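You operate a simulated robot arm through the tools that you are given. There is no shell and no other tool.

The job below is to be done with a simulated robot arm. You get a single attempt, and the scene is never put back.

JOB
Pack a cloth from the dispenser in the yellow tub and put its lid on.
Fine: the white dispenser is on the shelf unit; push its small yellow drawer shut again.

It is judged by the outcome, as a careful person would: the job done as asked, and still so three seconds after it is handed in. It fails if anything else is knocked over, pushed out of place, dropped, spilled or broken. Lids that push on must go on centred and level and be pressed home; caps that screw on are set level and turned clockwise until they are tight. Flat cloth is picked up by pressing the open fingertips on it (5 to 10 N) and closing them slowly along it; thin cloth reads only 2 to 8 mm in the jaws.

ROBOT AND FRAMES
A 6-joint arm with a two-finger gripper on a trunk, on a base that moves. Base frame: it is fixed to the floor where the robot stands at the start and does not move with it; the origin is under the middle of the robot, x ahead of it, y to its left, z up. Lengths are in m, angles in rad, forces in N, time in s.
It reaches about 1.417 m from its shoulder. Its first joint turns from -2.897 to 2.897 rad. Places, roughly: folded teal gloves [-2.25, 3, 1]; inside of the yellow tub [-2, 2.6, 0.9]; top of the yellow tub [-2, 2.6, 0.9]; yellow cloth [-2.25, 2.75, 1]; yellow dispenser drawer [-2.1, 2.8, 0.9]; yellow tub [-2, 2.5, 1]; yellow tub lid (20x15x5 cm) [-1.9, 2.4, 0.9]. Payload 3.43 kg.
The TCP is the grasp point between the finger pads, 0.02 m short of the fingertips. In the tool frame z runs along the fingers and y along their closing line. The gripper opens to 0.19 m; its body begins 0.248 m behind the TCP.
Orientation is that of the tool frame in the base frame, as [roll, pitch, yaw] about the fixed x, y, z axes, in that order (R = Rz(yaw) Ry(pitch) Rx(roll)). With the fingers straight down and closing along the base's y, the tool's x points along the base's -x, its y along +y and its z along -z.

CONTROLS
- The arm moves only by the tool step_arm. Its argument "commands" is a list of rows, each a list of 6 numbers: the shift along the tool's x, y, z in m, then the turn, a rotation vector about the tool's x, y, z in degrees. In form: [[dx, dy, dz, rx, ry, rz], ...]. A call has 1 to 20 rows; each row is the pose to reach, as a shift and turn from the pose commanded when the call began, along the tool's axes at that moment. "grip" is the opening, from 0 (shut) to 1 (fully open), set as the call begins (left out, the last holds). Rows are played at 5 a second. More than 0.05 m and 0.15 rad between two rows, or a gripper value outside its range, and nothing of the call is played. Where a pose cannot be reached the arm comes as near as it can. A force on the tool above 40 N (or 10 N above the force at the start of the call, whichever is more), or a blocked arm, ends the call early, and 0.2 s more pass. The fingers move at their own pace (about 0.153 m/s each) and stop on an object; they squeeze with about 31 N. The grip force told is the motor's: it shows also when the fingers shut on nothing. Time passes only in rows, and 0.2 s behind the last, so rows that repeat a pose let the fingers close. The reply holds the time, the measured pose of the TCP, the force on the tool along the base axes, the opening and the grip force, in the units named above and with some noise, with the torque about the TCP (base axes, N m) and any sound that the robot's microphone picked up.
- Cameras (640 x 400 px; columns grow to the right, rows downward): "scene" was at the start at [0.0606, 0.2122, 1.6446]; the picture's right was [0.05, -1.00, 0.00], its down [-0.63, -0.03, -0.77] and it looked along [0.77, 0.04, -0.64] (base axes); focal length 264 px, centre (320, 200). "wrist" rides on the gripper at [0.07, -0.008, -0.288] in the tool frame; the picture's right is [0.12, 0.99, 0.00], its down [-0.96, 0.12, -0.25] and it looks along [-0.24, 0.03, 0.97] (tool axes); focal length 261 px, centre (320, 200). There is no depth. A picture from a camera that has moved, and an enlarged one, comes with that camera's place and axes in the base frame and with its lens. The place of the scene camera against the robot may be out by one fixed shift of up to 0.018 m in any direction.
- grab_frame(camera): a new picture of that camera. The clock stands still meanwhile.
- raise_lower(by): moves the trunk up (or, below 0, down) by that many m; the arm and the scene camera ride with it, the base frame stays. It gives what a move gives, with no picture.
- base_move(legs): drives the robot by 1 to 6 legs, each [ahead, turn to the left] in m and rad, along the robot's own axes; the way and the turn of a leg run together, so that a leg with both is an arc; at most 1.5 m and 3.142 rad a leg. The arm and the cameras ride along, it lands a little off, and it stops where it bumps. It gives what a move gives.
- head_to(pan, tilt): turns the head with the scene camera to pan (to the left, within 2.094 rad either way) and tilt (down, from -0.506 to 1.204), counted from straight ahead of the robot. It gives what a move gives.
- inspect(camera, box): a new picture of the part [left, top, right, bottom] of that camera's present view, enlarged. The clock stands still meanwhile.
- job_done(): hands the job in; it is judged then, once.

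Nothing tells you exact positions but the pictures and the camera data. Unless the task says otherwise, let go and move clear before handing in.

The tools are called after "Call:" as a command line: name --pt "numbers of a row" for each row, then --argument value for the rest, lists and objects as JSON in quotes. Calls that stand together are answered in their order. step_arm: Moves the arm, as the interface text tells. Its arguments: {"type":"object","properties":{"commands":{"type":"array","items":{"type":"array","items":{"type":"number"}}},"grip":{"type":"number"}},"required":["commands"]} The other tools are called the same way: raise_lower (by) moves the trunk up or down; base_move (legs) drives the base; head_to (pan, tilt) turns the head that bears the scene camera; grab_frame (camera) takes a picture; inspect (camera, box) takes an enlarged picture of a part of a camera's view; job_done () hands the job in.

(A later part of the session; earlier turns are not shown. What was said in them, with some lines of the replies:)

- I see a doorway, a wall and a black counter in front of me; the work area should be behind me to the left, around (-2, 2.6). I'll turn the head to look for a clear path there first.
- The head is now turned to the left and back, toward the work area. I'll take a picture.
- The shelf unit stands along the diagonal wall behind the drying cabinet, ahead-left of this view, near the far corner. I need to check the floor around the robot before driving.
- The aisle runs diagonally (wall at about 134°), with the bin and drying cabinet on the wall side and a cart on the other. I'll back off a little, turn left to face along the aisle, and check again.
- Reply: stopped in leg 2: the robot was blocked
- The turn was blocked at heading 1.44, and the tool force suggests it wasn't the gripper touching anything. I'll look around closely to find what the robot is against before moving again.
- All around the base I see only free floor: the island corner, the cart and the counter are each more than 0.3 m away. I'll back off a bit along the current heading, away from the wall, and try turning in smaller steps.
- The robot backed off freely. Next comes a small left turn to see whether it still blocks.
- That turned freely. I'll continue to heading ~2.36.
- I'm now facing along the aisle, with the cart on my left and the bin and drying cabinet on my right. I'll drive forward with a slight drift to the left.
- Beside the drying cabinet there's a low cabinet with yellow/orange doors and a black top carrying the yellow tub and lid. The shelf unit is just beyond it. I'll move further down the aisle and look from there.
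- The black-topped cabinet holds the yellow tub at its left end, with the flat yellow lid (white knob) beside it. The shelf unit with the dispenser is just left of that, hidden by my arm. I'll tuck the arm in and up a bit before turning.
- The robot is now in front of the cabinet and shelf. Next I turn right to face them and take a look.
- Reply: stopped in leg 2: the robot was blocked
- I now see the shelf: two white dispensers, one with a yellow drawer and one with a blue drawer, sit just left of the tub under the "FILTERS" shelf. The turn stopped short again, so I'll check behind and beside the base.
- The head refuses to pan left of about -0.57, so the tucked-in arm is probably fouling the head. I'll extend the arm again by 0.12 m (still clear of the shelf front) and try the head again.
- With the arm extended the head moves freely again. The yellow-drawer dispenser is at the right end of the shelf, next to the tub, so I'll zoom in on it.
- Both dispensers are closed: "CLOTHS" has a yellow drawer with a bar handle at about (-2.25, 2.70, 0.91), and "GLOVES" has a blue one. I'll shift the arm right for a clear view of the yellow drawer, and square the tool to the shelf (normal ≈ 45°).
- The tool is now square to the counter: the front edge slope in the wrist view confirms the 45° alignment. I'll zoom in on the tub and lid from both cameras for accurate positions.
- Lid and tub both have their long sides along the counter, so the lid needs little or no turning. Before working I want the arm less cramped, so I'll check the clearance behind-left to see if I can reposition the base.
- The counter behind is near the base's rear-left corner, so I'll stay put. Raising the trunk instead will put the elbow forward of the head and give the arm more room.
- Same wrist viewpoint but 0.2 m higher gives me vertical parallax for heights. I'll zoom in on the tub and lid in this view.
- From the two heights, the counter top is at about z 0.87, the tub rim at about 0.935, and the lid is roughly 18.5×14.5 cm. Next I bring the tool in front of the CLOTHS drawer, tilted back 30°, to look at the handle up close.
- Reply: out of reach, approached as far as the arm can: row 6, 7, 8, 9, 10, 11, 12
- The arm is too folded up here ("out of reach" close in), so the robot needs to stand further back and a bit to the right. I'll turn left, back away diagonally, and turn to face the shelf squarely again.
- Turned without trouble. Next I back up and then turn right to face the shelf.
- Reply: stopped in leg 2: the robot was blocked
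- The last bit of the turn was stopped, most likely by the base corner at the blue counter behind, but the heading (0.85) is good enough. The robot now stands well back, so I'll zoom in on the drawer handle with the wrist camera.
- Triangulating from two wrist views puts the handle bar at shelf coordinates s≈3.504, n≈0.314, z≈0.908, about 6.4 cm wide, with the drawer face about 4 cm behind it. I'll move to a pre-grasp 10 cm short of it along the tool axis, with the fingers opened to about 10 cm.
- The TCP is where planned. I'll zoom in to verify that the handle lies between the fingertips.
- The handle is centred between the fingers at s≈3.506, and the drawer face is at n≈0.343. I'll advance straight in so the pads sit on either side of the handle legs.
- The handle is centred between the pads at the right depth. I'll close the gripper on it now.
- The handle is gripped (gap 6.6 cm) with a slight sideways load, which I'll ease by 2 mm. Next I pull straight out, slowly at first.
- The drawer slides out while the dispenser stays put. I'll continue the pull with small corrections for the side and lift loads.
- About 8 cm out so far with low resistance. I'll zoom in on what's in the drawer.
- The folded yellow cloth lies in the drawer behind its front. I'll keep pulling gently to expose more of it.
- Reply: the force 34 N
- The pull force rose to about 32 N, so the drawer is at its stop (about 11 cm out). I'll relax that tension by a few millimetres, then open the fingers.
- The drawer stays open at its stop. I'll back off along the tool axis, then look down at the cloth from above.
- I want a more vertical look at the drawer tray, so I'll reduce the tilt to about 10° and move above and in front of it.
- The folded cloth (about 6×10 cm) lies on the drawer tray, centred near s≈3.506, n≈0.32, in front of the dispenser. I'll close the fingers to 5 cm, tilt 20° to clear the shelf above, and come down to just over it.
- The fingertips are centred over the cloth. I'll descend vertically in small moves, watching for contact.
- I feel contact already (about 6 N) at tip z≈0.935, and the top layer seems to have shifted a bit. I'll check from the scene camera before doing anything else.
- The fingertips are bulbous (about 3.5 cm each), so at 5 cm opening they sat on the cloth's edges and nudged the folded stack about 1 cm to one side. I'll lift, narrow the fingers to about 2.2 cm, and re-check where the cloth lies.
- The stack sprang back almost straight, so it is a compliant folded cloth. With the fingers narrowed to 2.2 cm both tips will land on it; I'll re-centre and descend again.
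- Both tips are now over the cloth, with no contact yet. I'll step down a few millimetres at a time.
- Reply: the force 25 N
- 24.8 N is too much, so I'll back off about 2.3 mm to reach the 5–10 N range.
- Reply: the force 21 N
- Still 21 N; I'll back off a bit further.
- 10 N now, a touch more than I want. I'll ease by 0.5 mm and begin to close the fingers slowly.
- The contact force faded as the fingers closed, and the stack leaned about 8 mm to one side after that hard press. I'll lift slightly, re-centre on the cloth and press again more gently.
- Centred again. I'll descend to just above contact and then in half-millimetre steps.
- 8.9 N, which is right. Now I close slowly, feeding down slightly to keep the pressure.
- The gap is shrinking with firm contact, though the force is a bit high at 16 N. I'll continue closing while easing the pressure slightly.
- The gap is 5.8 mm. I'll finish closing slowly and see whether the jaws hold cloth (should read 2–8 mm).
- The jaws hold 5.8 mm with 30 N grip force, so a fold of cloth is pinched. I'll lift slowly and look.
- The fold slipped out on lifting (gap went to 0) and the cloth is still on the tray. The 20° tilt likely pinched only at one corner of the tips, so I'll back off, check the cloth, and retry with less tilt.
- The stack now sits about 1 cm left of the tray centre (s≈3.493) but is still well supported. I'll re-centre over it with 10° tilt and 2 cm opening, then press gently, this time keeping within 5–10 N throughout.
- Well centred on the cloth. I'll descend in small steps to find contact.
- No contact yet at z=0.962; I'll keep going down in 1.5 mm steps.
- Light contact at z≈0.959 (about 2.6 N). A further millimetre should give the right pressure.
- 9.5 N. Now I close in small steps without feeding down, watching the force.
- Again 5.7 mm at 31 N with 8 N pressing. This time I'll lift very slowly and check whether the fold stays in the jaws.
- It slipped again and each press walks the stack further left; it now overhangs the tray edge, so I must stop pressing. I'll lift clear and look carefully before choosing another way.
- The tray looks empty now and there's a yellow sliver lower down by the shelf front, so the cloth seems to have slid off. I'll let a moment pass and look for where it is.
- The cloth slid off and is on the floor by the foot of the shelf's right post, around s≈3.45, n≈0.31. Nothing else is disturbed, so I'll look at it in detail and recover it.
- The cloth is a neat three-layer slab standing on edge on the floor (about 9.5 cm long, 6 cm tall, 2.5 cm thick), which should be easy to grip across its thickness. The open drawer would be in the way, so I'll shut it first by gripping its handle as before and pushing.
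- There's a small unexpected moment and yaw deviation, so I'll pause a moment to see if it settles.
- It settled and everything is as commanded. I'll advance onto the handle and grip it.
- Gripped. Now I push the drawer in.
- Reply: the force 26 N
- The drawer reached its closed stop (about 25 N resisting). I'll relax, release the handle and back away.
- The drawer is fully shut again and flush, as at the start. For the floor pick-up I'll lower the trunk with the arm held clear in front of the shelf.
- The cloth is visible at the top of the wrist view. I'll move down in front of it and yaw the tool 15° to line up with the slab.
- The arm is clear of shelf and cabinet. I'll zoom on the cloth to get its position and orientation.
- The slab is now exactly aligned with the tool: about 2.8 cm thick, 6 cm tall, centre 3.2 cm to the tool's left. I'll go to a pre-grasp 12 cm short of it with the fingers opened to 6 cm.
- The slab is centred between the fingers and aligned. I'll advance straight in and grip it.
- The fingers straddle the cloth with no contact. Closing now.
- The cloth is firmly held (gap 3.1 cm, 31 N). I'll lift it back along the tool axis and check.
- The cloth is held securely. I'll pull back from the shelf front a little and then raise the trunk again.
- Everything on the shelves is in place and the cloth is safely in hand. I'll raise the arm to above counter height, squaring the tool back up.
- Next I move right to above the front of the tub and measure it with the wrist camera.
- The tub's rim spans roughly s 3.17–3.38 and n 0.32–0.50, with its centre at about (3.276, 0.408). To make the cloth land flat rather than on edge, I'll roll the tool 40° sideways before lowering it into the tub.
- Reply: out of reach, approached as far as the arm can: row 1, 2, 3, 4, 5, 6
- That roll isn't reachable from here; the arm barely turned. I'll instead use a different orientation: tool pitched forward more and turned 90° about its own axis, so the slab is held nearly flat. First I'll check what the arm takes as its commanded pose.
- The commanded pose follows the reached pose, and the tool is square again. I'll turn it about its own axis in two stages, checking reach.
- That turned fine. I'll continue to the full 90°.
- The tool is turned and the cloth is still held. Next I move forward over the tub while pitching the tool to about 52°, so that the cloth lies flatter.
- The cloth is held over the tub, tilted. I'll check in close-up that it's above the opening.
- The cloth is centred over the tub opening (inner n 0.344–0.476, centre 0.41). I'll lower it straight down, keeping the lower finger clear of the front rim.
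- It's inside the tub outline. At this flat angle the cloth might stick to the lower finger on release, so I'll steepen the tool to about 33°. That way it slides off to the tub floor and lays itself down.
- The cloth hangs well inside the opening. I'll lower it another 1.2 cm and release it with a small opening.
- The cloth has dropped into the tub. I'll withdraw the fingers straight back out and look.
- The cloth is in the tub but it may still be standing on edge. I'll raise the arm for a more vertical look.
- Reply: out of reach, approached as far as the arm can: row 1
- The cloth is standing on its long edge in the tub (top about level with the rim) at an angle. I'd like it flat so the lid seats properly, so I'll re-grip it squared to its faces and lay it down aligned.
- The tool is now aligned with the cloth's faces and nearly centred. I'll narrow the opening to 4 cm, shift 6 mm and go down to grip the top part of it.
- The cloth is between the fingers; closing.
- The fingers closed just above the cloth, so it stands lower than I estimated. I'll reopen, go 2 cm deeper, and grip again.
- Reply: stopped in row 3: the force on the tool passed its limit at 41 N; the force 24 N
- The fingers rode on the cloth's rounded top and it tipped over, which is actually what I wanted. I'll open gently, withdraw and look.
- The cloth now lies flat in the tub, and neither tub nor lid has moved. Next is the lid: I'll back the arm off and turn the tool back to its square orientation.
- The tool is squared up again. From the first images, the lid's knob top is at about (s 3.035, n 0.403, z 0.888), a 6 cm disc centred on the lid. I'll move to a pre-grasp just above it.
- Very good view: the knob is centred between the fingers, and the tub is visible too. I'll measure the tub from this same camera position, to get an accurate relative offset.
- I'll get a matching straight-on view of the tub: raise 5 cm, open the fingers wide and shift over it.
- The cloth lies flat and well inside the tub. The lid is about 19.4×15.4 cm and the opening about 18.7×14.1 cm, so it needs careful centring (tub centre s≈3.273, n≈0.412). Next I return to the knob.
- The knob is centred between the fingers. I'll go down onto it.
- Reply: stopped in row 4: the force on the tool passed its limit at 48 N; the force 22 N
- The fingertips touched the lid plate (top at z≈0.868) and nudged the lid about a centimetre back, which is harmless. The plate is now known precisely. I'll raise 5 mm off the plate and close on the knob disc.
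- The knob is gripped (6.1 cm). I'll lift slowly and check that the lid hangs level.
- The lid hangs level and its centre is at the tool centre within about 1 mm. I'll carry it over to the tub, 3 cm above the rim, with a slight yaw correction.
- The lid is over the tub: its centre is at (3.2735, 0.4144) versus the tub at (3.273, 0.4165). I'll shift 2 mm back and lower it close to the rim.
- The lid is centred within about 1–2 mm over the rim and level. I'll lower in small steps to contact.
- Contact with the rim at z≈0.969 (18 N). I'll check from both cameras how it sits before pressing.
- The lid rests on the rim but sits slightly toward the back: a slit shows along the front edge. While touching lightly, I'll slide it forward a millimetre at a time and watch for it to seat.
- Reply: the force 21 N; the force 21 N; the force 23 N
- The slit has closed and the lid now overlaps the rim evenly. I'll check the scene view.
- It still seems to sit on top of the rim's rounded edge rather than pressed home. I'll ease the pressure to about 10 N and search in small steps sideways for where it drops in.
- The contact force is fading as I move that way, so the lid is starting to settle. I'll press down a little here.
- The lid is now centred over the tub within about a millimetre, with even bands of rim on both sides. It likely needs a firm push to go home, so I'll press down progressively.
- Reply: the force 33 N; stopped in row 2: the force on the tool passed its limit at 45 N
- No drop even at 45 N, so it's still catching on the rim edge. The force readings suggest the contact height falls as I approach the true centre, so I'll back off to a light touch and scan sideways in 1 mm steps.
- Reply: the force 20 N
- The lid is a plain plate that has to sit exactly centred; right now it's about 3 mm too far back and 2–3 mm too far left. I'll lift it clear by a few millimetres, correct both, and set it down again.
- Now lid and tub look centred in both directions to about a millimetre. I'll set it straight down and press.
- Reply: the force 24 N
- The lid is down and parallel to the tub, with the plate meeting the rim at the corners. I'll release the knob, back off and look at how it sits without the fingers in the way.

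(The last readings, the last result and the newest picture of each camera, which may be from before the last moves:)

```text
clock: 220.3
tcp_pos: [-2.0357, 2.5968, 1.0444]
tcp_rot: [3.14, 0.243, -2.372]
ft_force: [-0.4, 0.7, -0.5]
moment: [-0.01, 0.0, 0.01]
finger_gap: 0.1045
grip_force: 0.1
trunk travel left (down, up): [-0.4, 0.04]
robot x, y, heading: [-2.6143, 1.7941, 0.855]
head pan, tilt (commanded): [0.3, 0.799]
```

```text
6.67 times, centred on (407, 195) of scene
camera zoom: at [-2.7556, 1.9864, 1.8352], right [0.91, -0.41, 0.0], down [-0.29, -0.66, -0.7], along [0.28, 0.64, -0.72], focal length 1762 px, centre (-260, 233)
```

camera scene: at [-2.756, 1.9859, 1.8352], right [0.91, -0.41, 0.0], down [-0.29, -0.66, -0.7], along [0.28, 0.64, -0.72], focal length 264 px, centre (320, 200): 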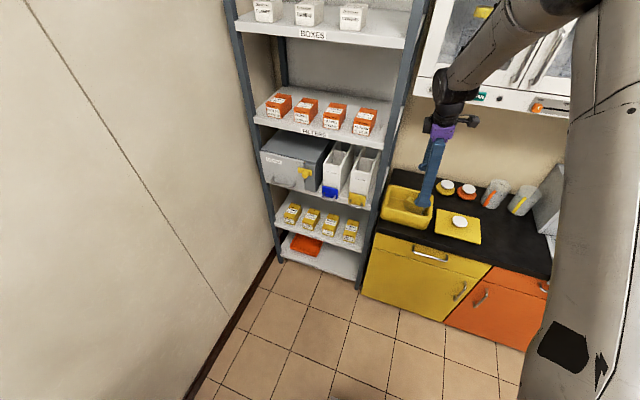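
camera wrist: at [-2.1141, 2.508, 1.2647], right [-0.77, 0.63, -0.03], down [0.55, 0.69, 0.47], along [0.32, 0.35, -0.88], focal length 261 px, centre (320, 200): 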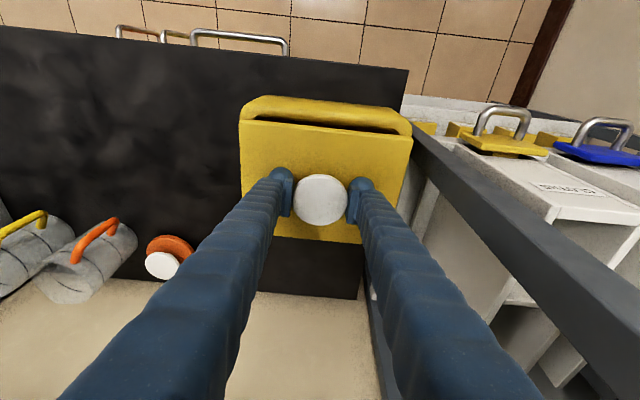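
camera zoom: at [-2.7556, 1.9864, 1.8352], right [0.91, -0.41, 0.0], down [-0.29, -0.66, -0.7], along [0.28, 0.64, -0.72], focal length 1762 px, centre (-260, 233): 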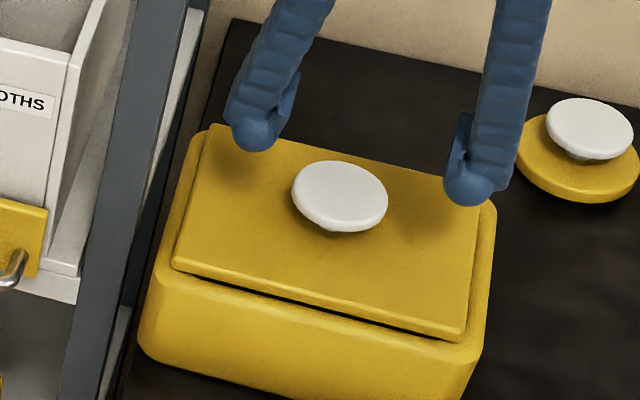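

Call:
inspect --camera "scene" --box '[382, 195, 432, 225]'

Call:
inspect --camera "scene" --box '[382, 170, 412, 210]'

Call:
inspect --camera "wrist" --box '[260, 100, 340, 140]'

```text
12.80 times, centred on (407, 210) of scene
camera zoom: at [-2.7556, 1.9864, 1.8352], right [0.91, -0.41, 0.0], down [-0.29, -0.66, -0.7], along [0.28, 0.64, -0.72], focal length 3384 px, centre (-794, 72)
```

zoom: 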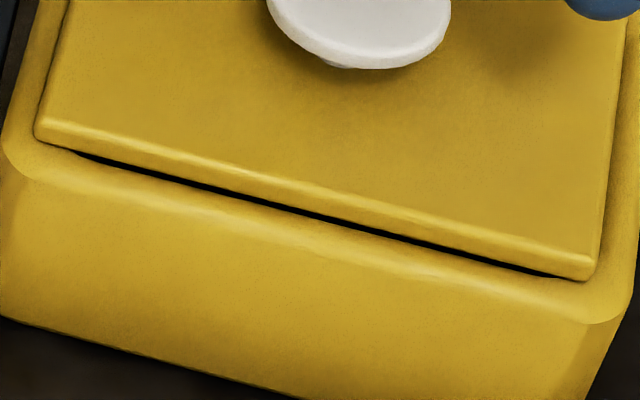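

```text
10.00 times, centred on (397, 190) of scene
camera zoom: at [-2.7556, 1.9864, 1.8352], right [0.91, -0.41, 0.0], down [-0.29, -0.66, -0.7], along [0.28, 0.64, -0.72], focal length 2643 px, centre (-450, 300)
```

zoom: 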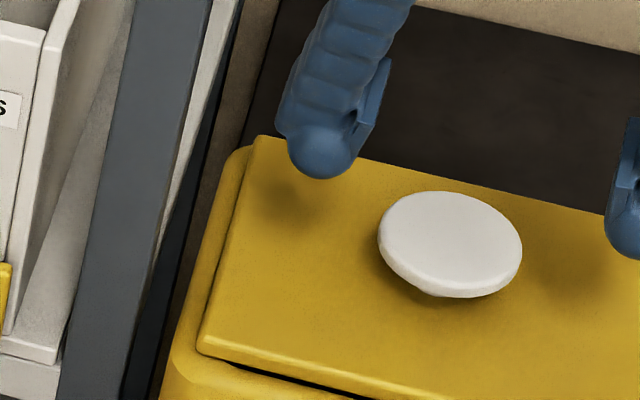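

```text
8.00 times, centred on (300, 120) of wrist
camera zoom: at [-2.1294, 2.4949, 1.3067], right [-0.77, 0.63, -0.03], down [0.55, 0.69, 0.47], along [0.32, 0.35, -0.88], focal length 2085 px, centre (480, 840)
```

zoom: 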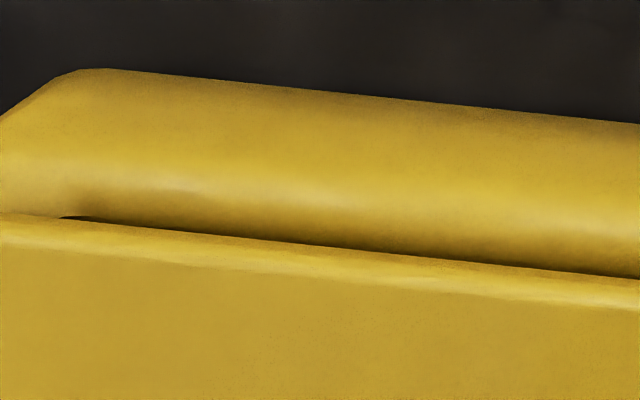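

The plate sits nested evenly on the rim with uniform bands (12–15 mm) all round and looks level. I'll close the fingers and press down on the knob's centre to make sure it's fully home.

Call:
step_arm --pt "0 0 0 0 0 0" --pt "0 0 0 0 0 0" --pt "0 0 0 0 0 0" --pt "0 0 0 0 0 0" --grip 0.0

Call:
step_arm --pt "-0.0022 0.0005 0.0208 0 0 0" --pt "-0.0043 0.001 0.0416 0 0 0" --pt "-0.0043 0.001 0.0416 0 0 0"

Call:
inspect --camera "wrist" --box '[220, 100, 420, 260]'

```text
clock: 221.3
tcp_pos: [-2.0363, 2.5975, 1.0454]
tcp_rot: [-3.141, 0.245, -2.37]
ft_force: [-0.4, 0.0, -0.1]
moment: [0.03, -0.01, 0.02]
finger_gap: 0.0
grip_force: 31.1
trunk travel left (down, up): [-0.4, 0.04]
robot x, y, heading: [-2.6126, 1.7895, 0.849]
head pan, tilt (commanded): [0.3, 0.799]
```

```text
clock: 222.1
tcp_pos: [-2.0268, 2.6071, 1.0067]
tcp_rot: [-3.141, 0.244, -2.37]
ft_force: [0.1, 0.2, 0.4]
moment: [0.01, -0.03, -0.04]
finger_gap: 0.0
grip_force: 30.6
trunk travel left (down, up): [-0.4, 0.04]
robot x, y, heading: [-2.6129, 1.7956, 0.852]
head pan, tilt (commanded): [0.3, 0.799]
```

```text
2.50 times, centred on (320, 180) of wrist
camera zoom: at [-2.1212, 2.5042, 1.2688], right [-0.77, 0.63, -0.03], down [0.55, 0.69, 0.47], along [0.32, 0.35, -0.88], focal length 652 px, centre (320, 250)
```

zoom: 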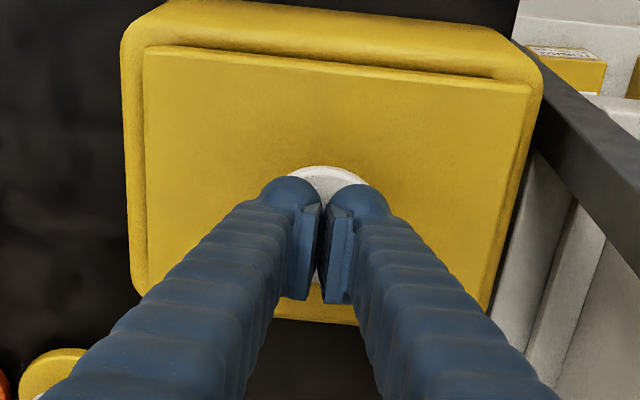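

The fingers are over the knob. The lid is about 1–2 mm toward the shelf side; I'll touch down lightly first.

Call:
step_arm --pt "0.0007 0 0.0029 0 0 0" --pt "0.0014 0 0.0058 0 0 0" --pt "0.0014 0 0.0058 0 0 0"

Call:
step_arm --pt "0.0005 0 0.0019 0 0 0" --pt "0.0005 0 0.0019 0 0 0"

Call:
step_arm --pt "0.0005 0 0.0019 0 0 0" --pt "0.0005 0 0.0019 0 0 0"

```text
clock: 222.9
tcp_pos: [-2.0269, 2.6061, 1.0008]
tcp_rot: [-3.141, 0.244, -2.369]
ft_force: [-0.9, 0.6, -1.2]
moment: [0.0, 0.02, -0.01]
finger_gap: 0.0
grip_force: 31.2
trunk travel left (down, up): [-0.4, 0.04]
robot x, y, heading: [-2.615, 1.7961, 0.854]
head pan, tilt (commanded): [0.3, 0.799]
```

```text
clock: 223.5
tcp_pos: [-2.0277, 2.6071, 0.9989]
tcp_rot: [-3.14, 0.244, -2.37]
ft_force: [0.0, 0.7, 2.8]
moment: [-0.01, 0.02, 0.0]
finger_gap: 0.006
grip_force: 31.0
trunk travel left (down, up): [-0.4, 0.04]
robot x, y, heading: [-2.617, 1.7927, 0.854]
head pan, tilt (commanded): [0.3, 0.799]
```

```text
clock: 224.1
tcp_pos: [-2.0276, 2.6069, 0.997]
tcp_rot: [-3.141, 0.247, -2.373]
ft_force: [0.1, 1.6, 13.1]
moment: [-0.05, 0.08, 0.0]
finger_gap: 0.0057
grip_force: 30.9
trunk travel left (down, up): [-0.4, 0.04]
robot x, y, heading: [-2.6121, 1.7964, 0.85]
head pan, tilt (commanded): [0.3, 0.799]
```

In contact at 13 N. Next I drag it gently toward the centre (−s) in 1 mm steps, watching for it to drop in.

Call:
step_arm --pt "0 -0.001 0 0 0 0" --pt "0 -0.001 0 0 0 0"

Call:
step_arm --pt "0 -0.001 0 0 0 0" --pt "0 -0.001 0 0 0 0"

Call:
step_arm --pt "0 -0.001 0 0 0 0" --pt "0 -0.001 0 0 0 0"

Call:
inspect --camera "wrist" --box '[220, 100, 420, 260]'

```text
clock: 224.7
tcp_pos: [-2.0272, 2.6068, 0.9966]
tcp_rot: [3.14, 0.246, -2.369]
ft_force: [-3.4, 5.7, 17.8]
moment: [-0.01, 0.21, -0.08]
finger_gap: 0.0059
grip_force: 31.4
trunk travel left (down, up): [-0.4, 0.04]
robot x, y, heading: [-2.6128, 1.7957, 0.855]
head pan, tilt (commanded): [0.3, 0.799]
```

```text
clock: 225.3
tcp_pos: [-2.0271, 2.6052, 0.9972]
tcp_rot: [3.141, 0.245, -2.371]
ft_force: [-2.7, 6.9, 20.1]
moment: [-0.02, 0.18, -0.1]
finger_gap: 0.006
grip_force: 31.3
trunk travel left (down, up): [-0.4, 0.04]
robot x, y, heading: [-2.6131, 1.7928, 0.854]
head pan, tilt (commanded): [0.3, 0.799]
```

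```text
clock: 225.9
tcp_pos: [-2.0252, 2.6054, 0.999]
tcp_rot: [3.141, 0.246, -2.371]
ft_force: [-4.4, 7.2, 22.6]
moment: [-0.01, 0.27, -0.07]
finger_gap: 0.0061
grip_force: 30.8
trunk travel left (down, up): [-0.4, 0.04]
robot x, y, heading: [-2.6125, 1.7915, 0.85]
head pan, tilt (commanded): [0.3, 0.799]
```

```text
2.50 times, centred on (320, 180) of wrist
camera zoom: at [-2.1206, 2.501, 1.2598], right [-0.77, 0.63, -0.03], down [0.55, 0.69, 0.47], along [0.32, 0.35, -0.88], focal length 652 px, centre (320, 250)
```

zoom: 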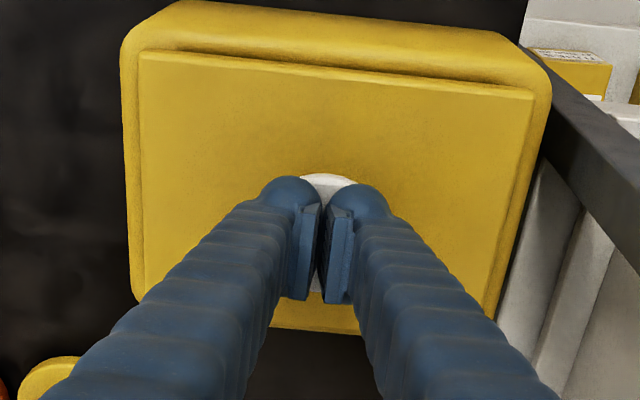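

Side bands are now equal (about 14 mm each). I'll press here firmly.

Call:
step_arm --pt "0.0003 0 0.001 0 0 0" --pt "0.0005 0 0.002 0 0 0" --pt "0.0005 0 0.002 0 0 0"

```text
clock: 226.7
tcp_pos: [-2.0247, 2.6035, 0.9975]
tcp_rot: [-3.141, 0.248, -2.37]
ft_force: [-9.0, 8.5, 33.0]
moment: [-0.04, 0.4, -0.1]
finger_gap: 0.0057
grip_force: 31.3
trunk travel left (down, up): [-0.4, 0.04]
robot x, y, heading: [-2.614, 1.7925, 0.85]
head pan, tilt (commanded): [0.3, 0.799]
```

Call:
step_arm --pt "-0.0015 0 -0.006 0 0 0" --pt "-0.005 0 -0.02 0 0 0" --pt "-0.008 0 -0.045 0 0 0" --pt "-0.008 0 -0.045 0 0 0"

Call:
grab_frame --camera "wrist"

Call:
inspect --camera "wrist" --box '[240, 100, 400, 240]'

```text
clock: 227.7
tcp_pos: [-2.0269, 2.6008, 1.0373]
tcp_rot: [3.141, 0.244, -2.371]
ft_force: [-0.5, 0.3, -0.3]
moment: [-0.02, -0.03, -0.01]
finger_gap: 0.0
grip_force: 30.9
trunk travel left (down, up): [-0.4, 0.04]
robot x, y, heading: [-2.6118, 1.7932, 0.849]
head pan, tilt (commanded): [0.3, 0.799]
```

```text
taken
camera wrist: at [-2.1208, 2.4995, 1.3005], right [-0.77, 0.63, -0.03], down [0.55, 0.69, 0.47], along [0.32, 0.35, -0.88], focal length 261 px, centre (320, 200)
```

wrist: 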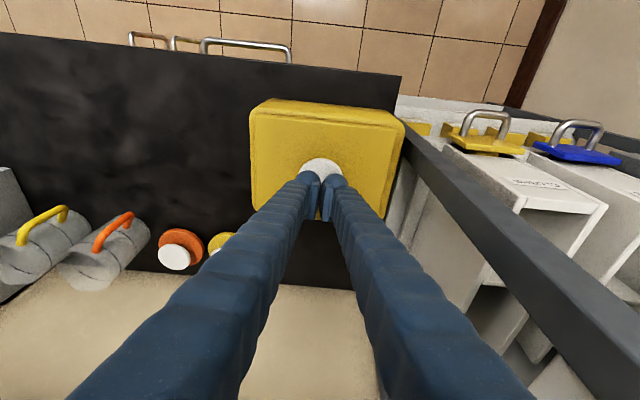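

```text
2.86 times, centred on (320, 170) of wrist
camera zoom: at [-2.1208, 2.4995, 1.3005], right [-0.77, 0.63, -0.03], down [0.55, 0.69, 0.47], along [0.32, 0.35, -0.88], focal length 745 px, centre (320, 286)
```

zoom: 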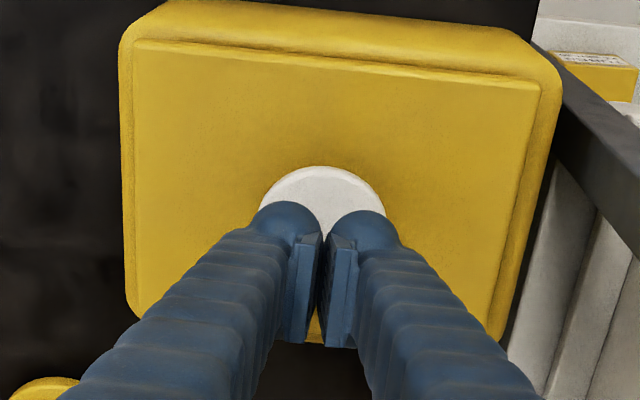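

Still no change in height at 33 N: the plate rests on the rim. It drifted about 2 mm the other way in the last press, so I'll touch down again lightly, bring it back to centre and sweep slightly front-to-back to make sure it isn't caught on an edge.

Call:
step_arm --pt "0.0035 0 0.02 0 0 0" --pt "0.006 0 0.036 0 0 0" --pt "0.0073 0 0.042 0 0 0" --pt "0.0073 0 0.042 0 0 0"

Call:
step_arm --pt "0 0.0015 0 0 0 0" --pt "0 0.003 0 0 0 0" --pt "0 0.003 0 0 0 0"

Call:
step_arm --pt "0.001 0 -0.0002 0 0 0" --pt "0.002 0 -0.0005 0 0 0" --pt "0.002 0 -0.0005 0 0 0"

Call:
step_arm --pt "0.001 0 -0.0002 0 0 0" --pt "0.002 0 -0.0005 0 0 0" --pt "0.002 0 -0.0005 0 0 0"

Call:
inspect --camera "wrist" --box '[220, 90, 420, 250]'

```text
clock: 228.7
tcp_pos: [-2.0251, 2.6037, 0.9982]
tcp_rot: [3.14, 0.245, -2.371]
ft_force: [-0.2, 1.2, 8.6]
moment: [-0.03, 0.07, 0.0]
finger_gap: 0.0059
grip_force: 30.6
trunk travel left (down, up): [-0.4, 0.04]
robot x, y, heading: [-2.6128, 1.7995, 0.85]
head pan, tilt (commanded): [0.3, 0.799]
```

```text
clock: 229.5
tcp_pos: [-2.0277, 2.606, 0.9977]
tcp_rot: [-3.141, 0.245, -2.373]
ft_force: [3.0, -3.2, 7.9]
moment: [-0.14, 0.0, 0.02]
finger_gap: 0.0062
grip_force: 30.6
trunk travel left (down, up): [-0.4, 0.04]
robot x, y, heading: [-2.6144, 1.793, 0.85]
head pan, tilt (commanded): [0.3, 0.799]
```

```text
clock: 230.3
tcp_pos: [-2.0292, 2.6052, 0.998]
tcp_rot: [-3.14, 0.245, -2.372]
ft_force: [4.0, 2.7, 9.7]
moment: [0.0, -0.04, -0.01]
finger_gap: 0.0059
grip_force: 31.0
trunk travel left (down, up): [-0.4, 0.04]
robot x, y, heading: [-2.6107, 1.7943, 0.854]
head pan, tilt (commanded): [0.3, 0.799]
```

```text
clock: 231.1
tcp_pos: [-2.0302, 2.6022, 0.997]
tcp_rot: [3.14, 0.248, -2.37]
ft_force: [4.4, 4.5, 14.4]
moment: [0.02, 0.03, 0.04]
finger_gap: 0.006
grip_force: 31.1
trunk travel left (down, up): [-0.4, 0.04]
robot x, y, heading: [-2.6131, 1.7954, 0.856]
head pan, tilt (commanded): [0.3, 0.799]
```

```text
2.50 times, centred on (320, 170) of wrist
camera zoom: at [-2.1248, 2.5003, 1.2601], right [-0.77, 0.63, -0.03], down [0.55, 0.69, 0.47], along [0.32, 0.35, -0.88], focal length 652 px, centre (320, 275)
```

zoom: 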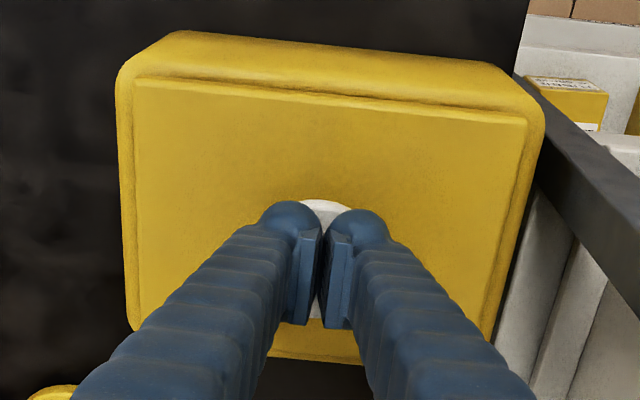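

No drop anywhere, so the lid simply seats on the rim. I'll bring it back 3.5 mm to the front-to-back centre, give it one firm even press, and check.

Call:
step_arm --pt "-0.001 0 0.0002 0 0 0" --pt "-0.002 0 0.0005 0 0 0" --pt "-0.003 0 0.0007 0 0 0" --pt "-0.0036 0 0.0008 0 0 0" --pt "-0.0036 0 0.0008 0 0 0"

Call:
inspect --camera "wrist" --box '[220, 90, 420, 250]'

Call:
inspect --camera "scene" --box '[372, 165, 442, 225]'

```text
clock: 232.3
tcp_pos: [-2.028, 2.606, 0.9985]
tcp_rot: [-3.141, 0.244, -2.372]
ft_force: [-3.0, -3.1, 13.0]
moment: [-0.16, 0.2, 0.0]
finger_gap: 0.0061
grip_force: 31.2
trunk travel left (down, up): [-0.4, 0.04]
robot x, y, heading: [-2.6152, 1.7914, 0.856]
head pan, tilt (commanded): [0.3, 0.799]
```

```text
2.50 times, centred on (320, 170) of wrist
camera zoom: at [-2.1227, 2.5026, 1.2602], right [-0.77, 0.63, -0.03], down [0.55, 0.69, 0.47], along [0.32, 0.35, -0.88], focal length 652 px, centre (320, 275)
```

zoom: 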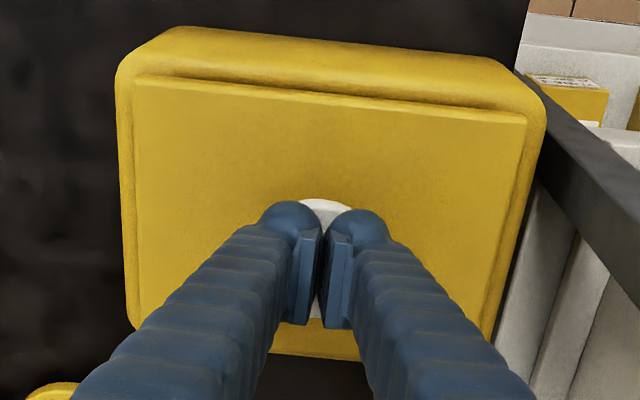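

```text
6.67 times, centred on (407, 195) of scene
camera zoom: at [-2.7578, 1.9839, 1.8354], right [0.91, -0.41, 0.0], down [-0.29, -0.65, -0.7], along [0.28, 0.64, -0.72], focal length 1762 px, centre (-260, 233)
```

zoom: 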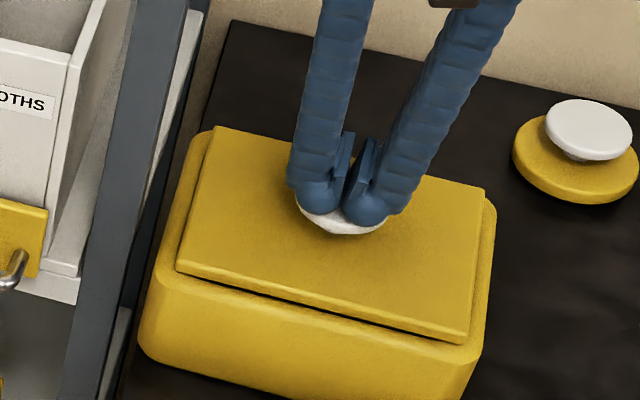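

Well centred again. Now the firm press.

Call:
step_arm --pt "0.0002 0 0.001 0 0 0" --pt "0.0005 0 0.002 0 0 0" --pt "0.0005 0 0.002 0 0 0"

Call:
step_arm --pt "0.0002 0 0.0008 0 0 0" --pt "0.0003 0 0.0012 0 0 0" --pt "0.0003 0 0.0012 0 0 0"

```text
clock: 233.1
tcp_pos: [-2.0281, 2.6056, 0.9967]
tcp_rot: [-3.141, 0.249, -2.372]
ft_force: [-4.0, -3.5, 20.9]
moment: [-0.27, 0.23, -0.01]
finger_gap: 0.0062
grip_force: 30.9
trunk travel left (down, up): [-0.4, 0.04]
robot x, y, heading: [-2.6177, 1.7971, 0.853]
head pan, tilt (commanded): [0.3, 0.799]
```

```text
clock: 233.9
tcp_pos: [-2.0281, 2.6057, 0.9977]
tcp_rot: [3.14, 0.247, -2.373]
ft_force: [0.4, -2.3, 31.9]
moment: [-0.29, 0.23, 0.0]
finger_gap: 0.0061
grip_force: 31.1
trunk travel left (down, up): [-0.4, 0.04]
robot x, y, heading: [-2.6112, 1.7929, 0.85]
head pan, tilt (commanded): [0.3, 0.799]
```

The lid stays level and seated at about 32 N, with the plate meeting the rim at the corners. I'll retreat upward and back, and then check everything.

Call:
step_arm --pt "-0.001 0 -0.004 0 0 0" --pt "-0.005 0 -0.02 0 0 0" --pt "-0.012 0 -0.05 0 0 0" --pt "-0.02 0 -0.085 0 0 0" --pt "-0.02 0 -0.085 0 0 0"

Call:
step_arm --pt "0.04 0 0 0 0 0" --pt "0.08 0 -0.01 0 0 0" --pt "0.12 0 -0.02 0 0 0" --pt "0.16 0 -0.03 0 0 0" --pt "0.2 0 -0.04 0 0 0" --pt "0.2 0 -0.04 0 0 0"

Call:
grab_frame --camera "wrist"

Call:
grab_frame --camera "scene"

Call:
inspect --camera "scene" --box '[330, 130, 490, 250]'

```text
clock: 235.1
tcp_pos: [-2.0273, 2.6054, 1.0804]
tcp_rot: [3.142, 0.242, -2.37]
ft_force: [-0.1, 1.2, -1.1]
moment: [-0.01, -0.02, -0.01]
finger_gap: 0.0
grip_force: 31.0
trunk travel left (down, up): [-0.4, 0.04]
robot x, y, heading: [-2.6143, 1.7955, 0.853]
head pan, tilt (commanded): [0.3, 0.799]
```

```text
clock: 236.5
tcp_pos: [-2.1743, 2.4642, 1.0725]
tcp_rot: [3.142, 0.243, -2.373]
ft_force: [0.6, 0.2, 0.0]
moment: [-0.04, 0.03, -0.01]
finger_gap: 0.0004
grip_force: 31.1
trunk travel left (down, up): [-0.4, 0.04]
robot x, y, heading: [-2.6144, 1.7976, 0.852]
head pan, tilt (commanded): [0.3, 0.799]
```

```text
taken
camera wrist: at [-2.2678, 2.3609, 1.3341], right [-0.77, 0.63, -0.03], down [0.55, 0.69, 0.47], along [0.32, 0.35, -0.88], focal length 261 px, centre (320, 200)
```

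wrist: 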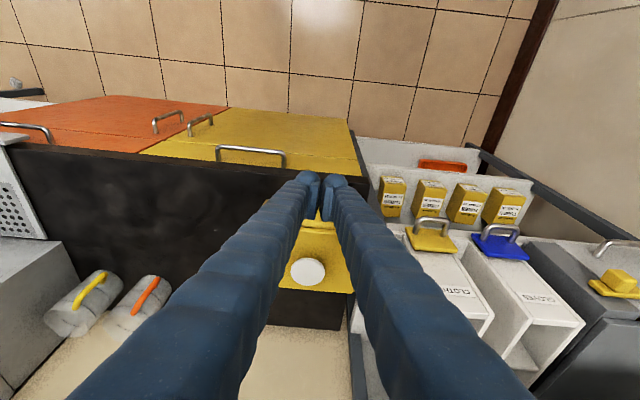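

```text
taken
camera scene: at [-2.756, 1.9863, 1.8352], right [0.91, -0.41, 0.0], down [-0.29, -0.66, -0.7], along [0.28, 0.64, -0.72], focal length 264 px, centre (320, 200)
```

scene: 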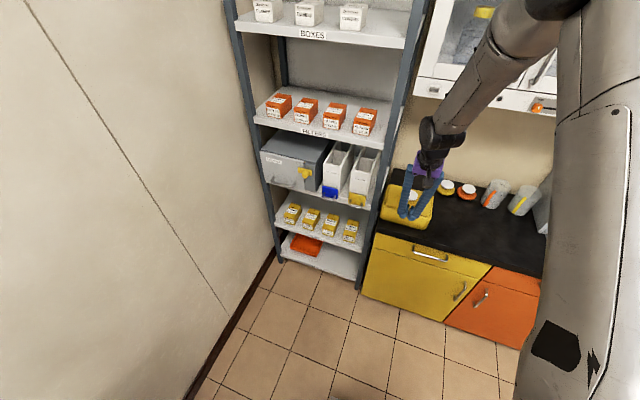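

```text
3.33 times, centred on (410, 190) of scene
camera zoom: at [-2.756, 1.9863, 1.8352], right [0.91, -0.41, 0.0], down [-0.29, -0.66, -0.7], along [0.28, 0.64, -0.72], focal length 881 px, centre (20, 233)
```

zoom: 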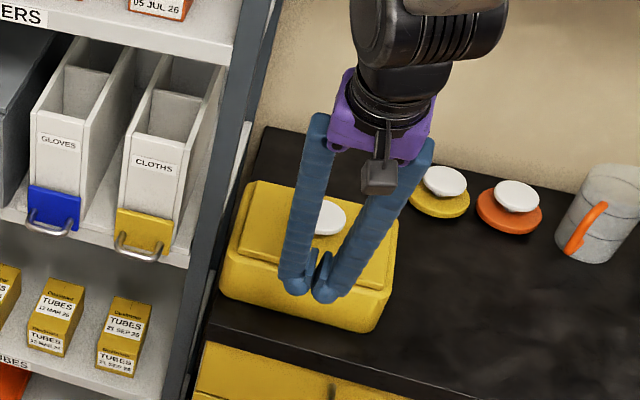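

Dispenser drawer is shut and shelf items are in place. I'll move the arm aside and up, then lower the trunk to get a flatter side view of the lid seating.

Call:
step_arm --pt "0.02 -0.03 -0.03 0 0 0" --pt "0.03 -0.06 -0.06 0 0 0" --pt "0.04 -0.09 -0.09 0 0 0" --pt "0.04 -0.12 -0.12 0 0 0" --pt "0.04 -0.15 -0.15 0 0 0" --pt "0.04 -0.18 -0.18 0 0 0" --pt "0.04 -0.21 -0.21 0 0 0" --pt "0.04 -0.24 -0.24 0 0 0" --pt "0.04 -0.24 -0.24 0 0 0"

Call:
raise_lower --by -0.3

Call:
grab_frame --camera "scene"

```text
clock: 238.5
tcp_pos: [-2.0765, 2.2235, 1.2941]
tcp_rot: [3.141, 0.245, -2.37]
ft_force: [-0.4, 0.4, 0.3]
moment: [-0.05, 0.03, 0.02]
finger_gap: 0.0002
grip_force: 30.6
trunk travel left (down, up): [-0.4, 0.04]
robot x, y, heading: [-2.6106, 1.7922, 0.851]
head pan, tilt (commanded): [0.3, 0.799]
```

```text
clock: 241.5
tcp_pos: [-2.0767, 2.2226, 0.9946]
tcp_rot: [-3.141, 0.245, -2.37]
ft_force: [0.1, -0.1, 0.3]
moment: [0.01, 0.0, 0.01]
finger_gap: 0.0
grip_force: 31.4
trunk travel left (down, up): [-0.1, 0.34]
robot x, y, heading: [-2.6118, 1.7922, 0.851]
head pan, tilt (commanded): [0.3, 0.799]
```

```text
taken
camera scene: at [-2.7572, 1.9845, 1.5355], right [0.91, -0.41, 0.0], down [-0.29, -0.66, -0.7], along [0.28, 0.64, -0.72], focal length 264 px, centre (320, 200)
```

scene: 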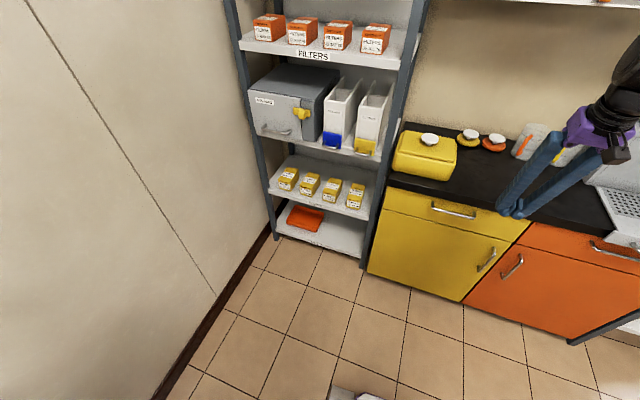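

Call:
inspect --camera "scene" --box '[385, 120, 465, 185]'

Call:
inspect --camera "scene" --box '[390, 140, 460, 175]'

```text
6.15 times, centred on (425, 152) of scene
camera zoom: at [-2.7572, 1.9845, 1.5355], right [0.91, -0.41, 0.0], down [-0.29, -0.66, -0.7], along [0.28, 0.64, -0.72], focal length 1627 px, centre (-326, 492)
```

zoom: 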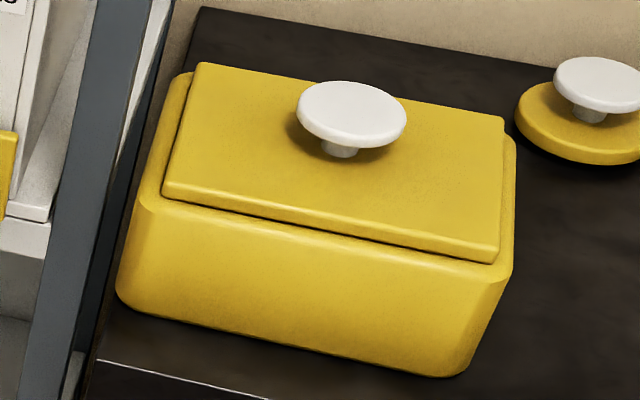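

```text
9.14 times, centred on (425, 158) of scene
camera zoom: at [-2.7572, 1.9845, 1.5355], right [0.91, -0.41, 0.0], down [-0.29, -0.66, -0.7], along [0.28, 0.64, -0.72], focal length 2417 px, centre (-640, 589)
```

zoom: 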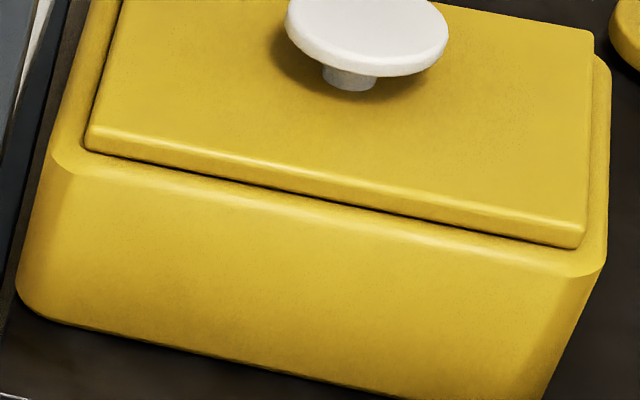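

From the lower angle the lid clearly sits flat on the rim with no gap, level and centred. A last close look at the dispenser drawer and the floor.

Call:
inspect --camera "scene" --box '[310, 65, 410, 170]'

Call:
inspect --camera "scene" --box '[260, 150, 420, 280]'

```text
3.81 times, centred on (360, 118) of scene
camera zoom: at [-2.7572, 1.9845, 1.5355], right [0.91, -0.41, 0.0], down [-0.29, -0.66, -0.7], along [0.28, 0.64, -0.72], focal length 1007 px, centre (168, 514)
```

zoom: 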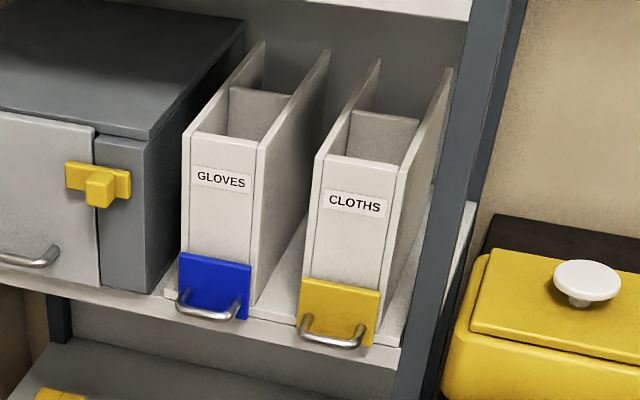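

```text
3.08 times, centred on (340, 215) of scene
camera zoom: at [-2.7572, 1.9845, 1.5355], right [0.91, -0.41, 0.0], down [-0.29, -0.66, -0.7], along [0.28, 0.64, -0.72], focal length 813 px, centre (258, 154)
```

zoom: 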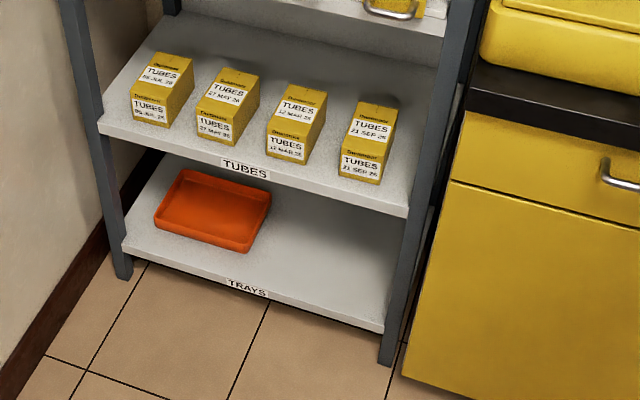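

Final state:
- **Cloth:** it lies flat in the yellow tub. It slid off the drawer and fell to the floor while I was picking it, so the cloth in the tub is one picked up from the floor.
- **Lid:** it is centred and level on the rim, and I pressed it down. I felt and heard no click.
- **Drawer:** the small yellow drawer is shut and flush.
- **Other objects:** everything I can see on the shelf and counter is in place, and the arm is clear.

I'm handing in the job now.

Call:
job_done

```text
The job is handed in.
```

The cloth is in the yellow tub with the lid on, and the small yellow drawer is shut again. However, the cloth fell on the floor on the way.

- **Cloth:** my first attempts to pinch it pushed it sideways off the open drawer. I picked it up from the floor by the shelf and laid it flat in the tub. If it had to stay clean, replace it. I saw no other cloth in the dispenser.
- **Lid:** it sits level and centred on the rim, to within a millimetre or two. I pressed it down with 30–45 N but felt and heard no click. The last close-up shows no gap at the visible edges, so I take it to be fully on.
- **Drawer:** I pushed it until it stopped, and it sits flush like the blue one beside it.
- **Surroundings:** everything I could see on the shelves and the worktop is where it was. While turning, the robot was stopped short three times. The last two were probably its base touching the blue counter behind it, and I never found the cause of the first, near the start. I saw nothing moved or damaged.
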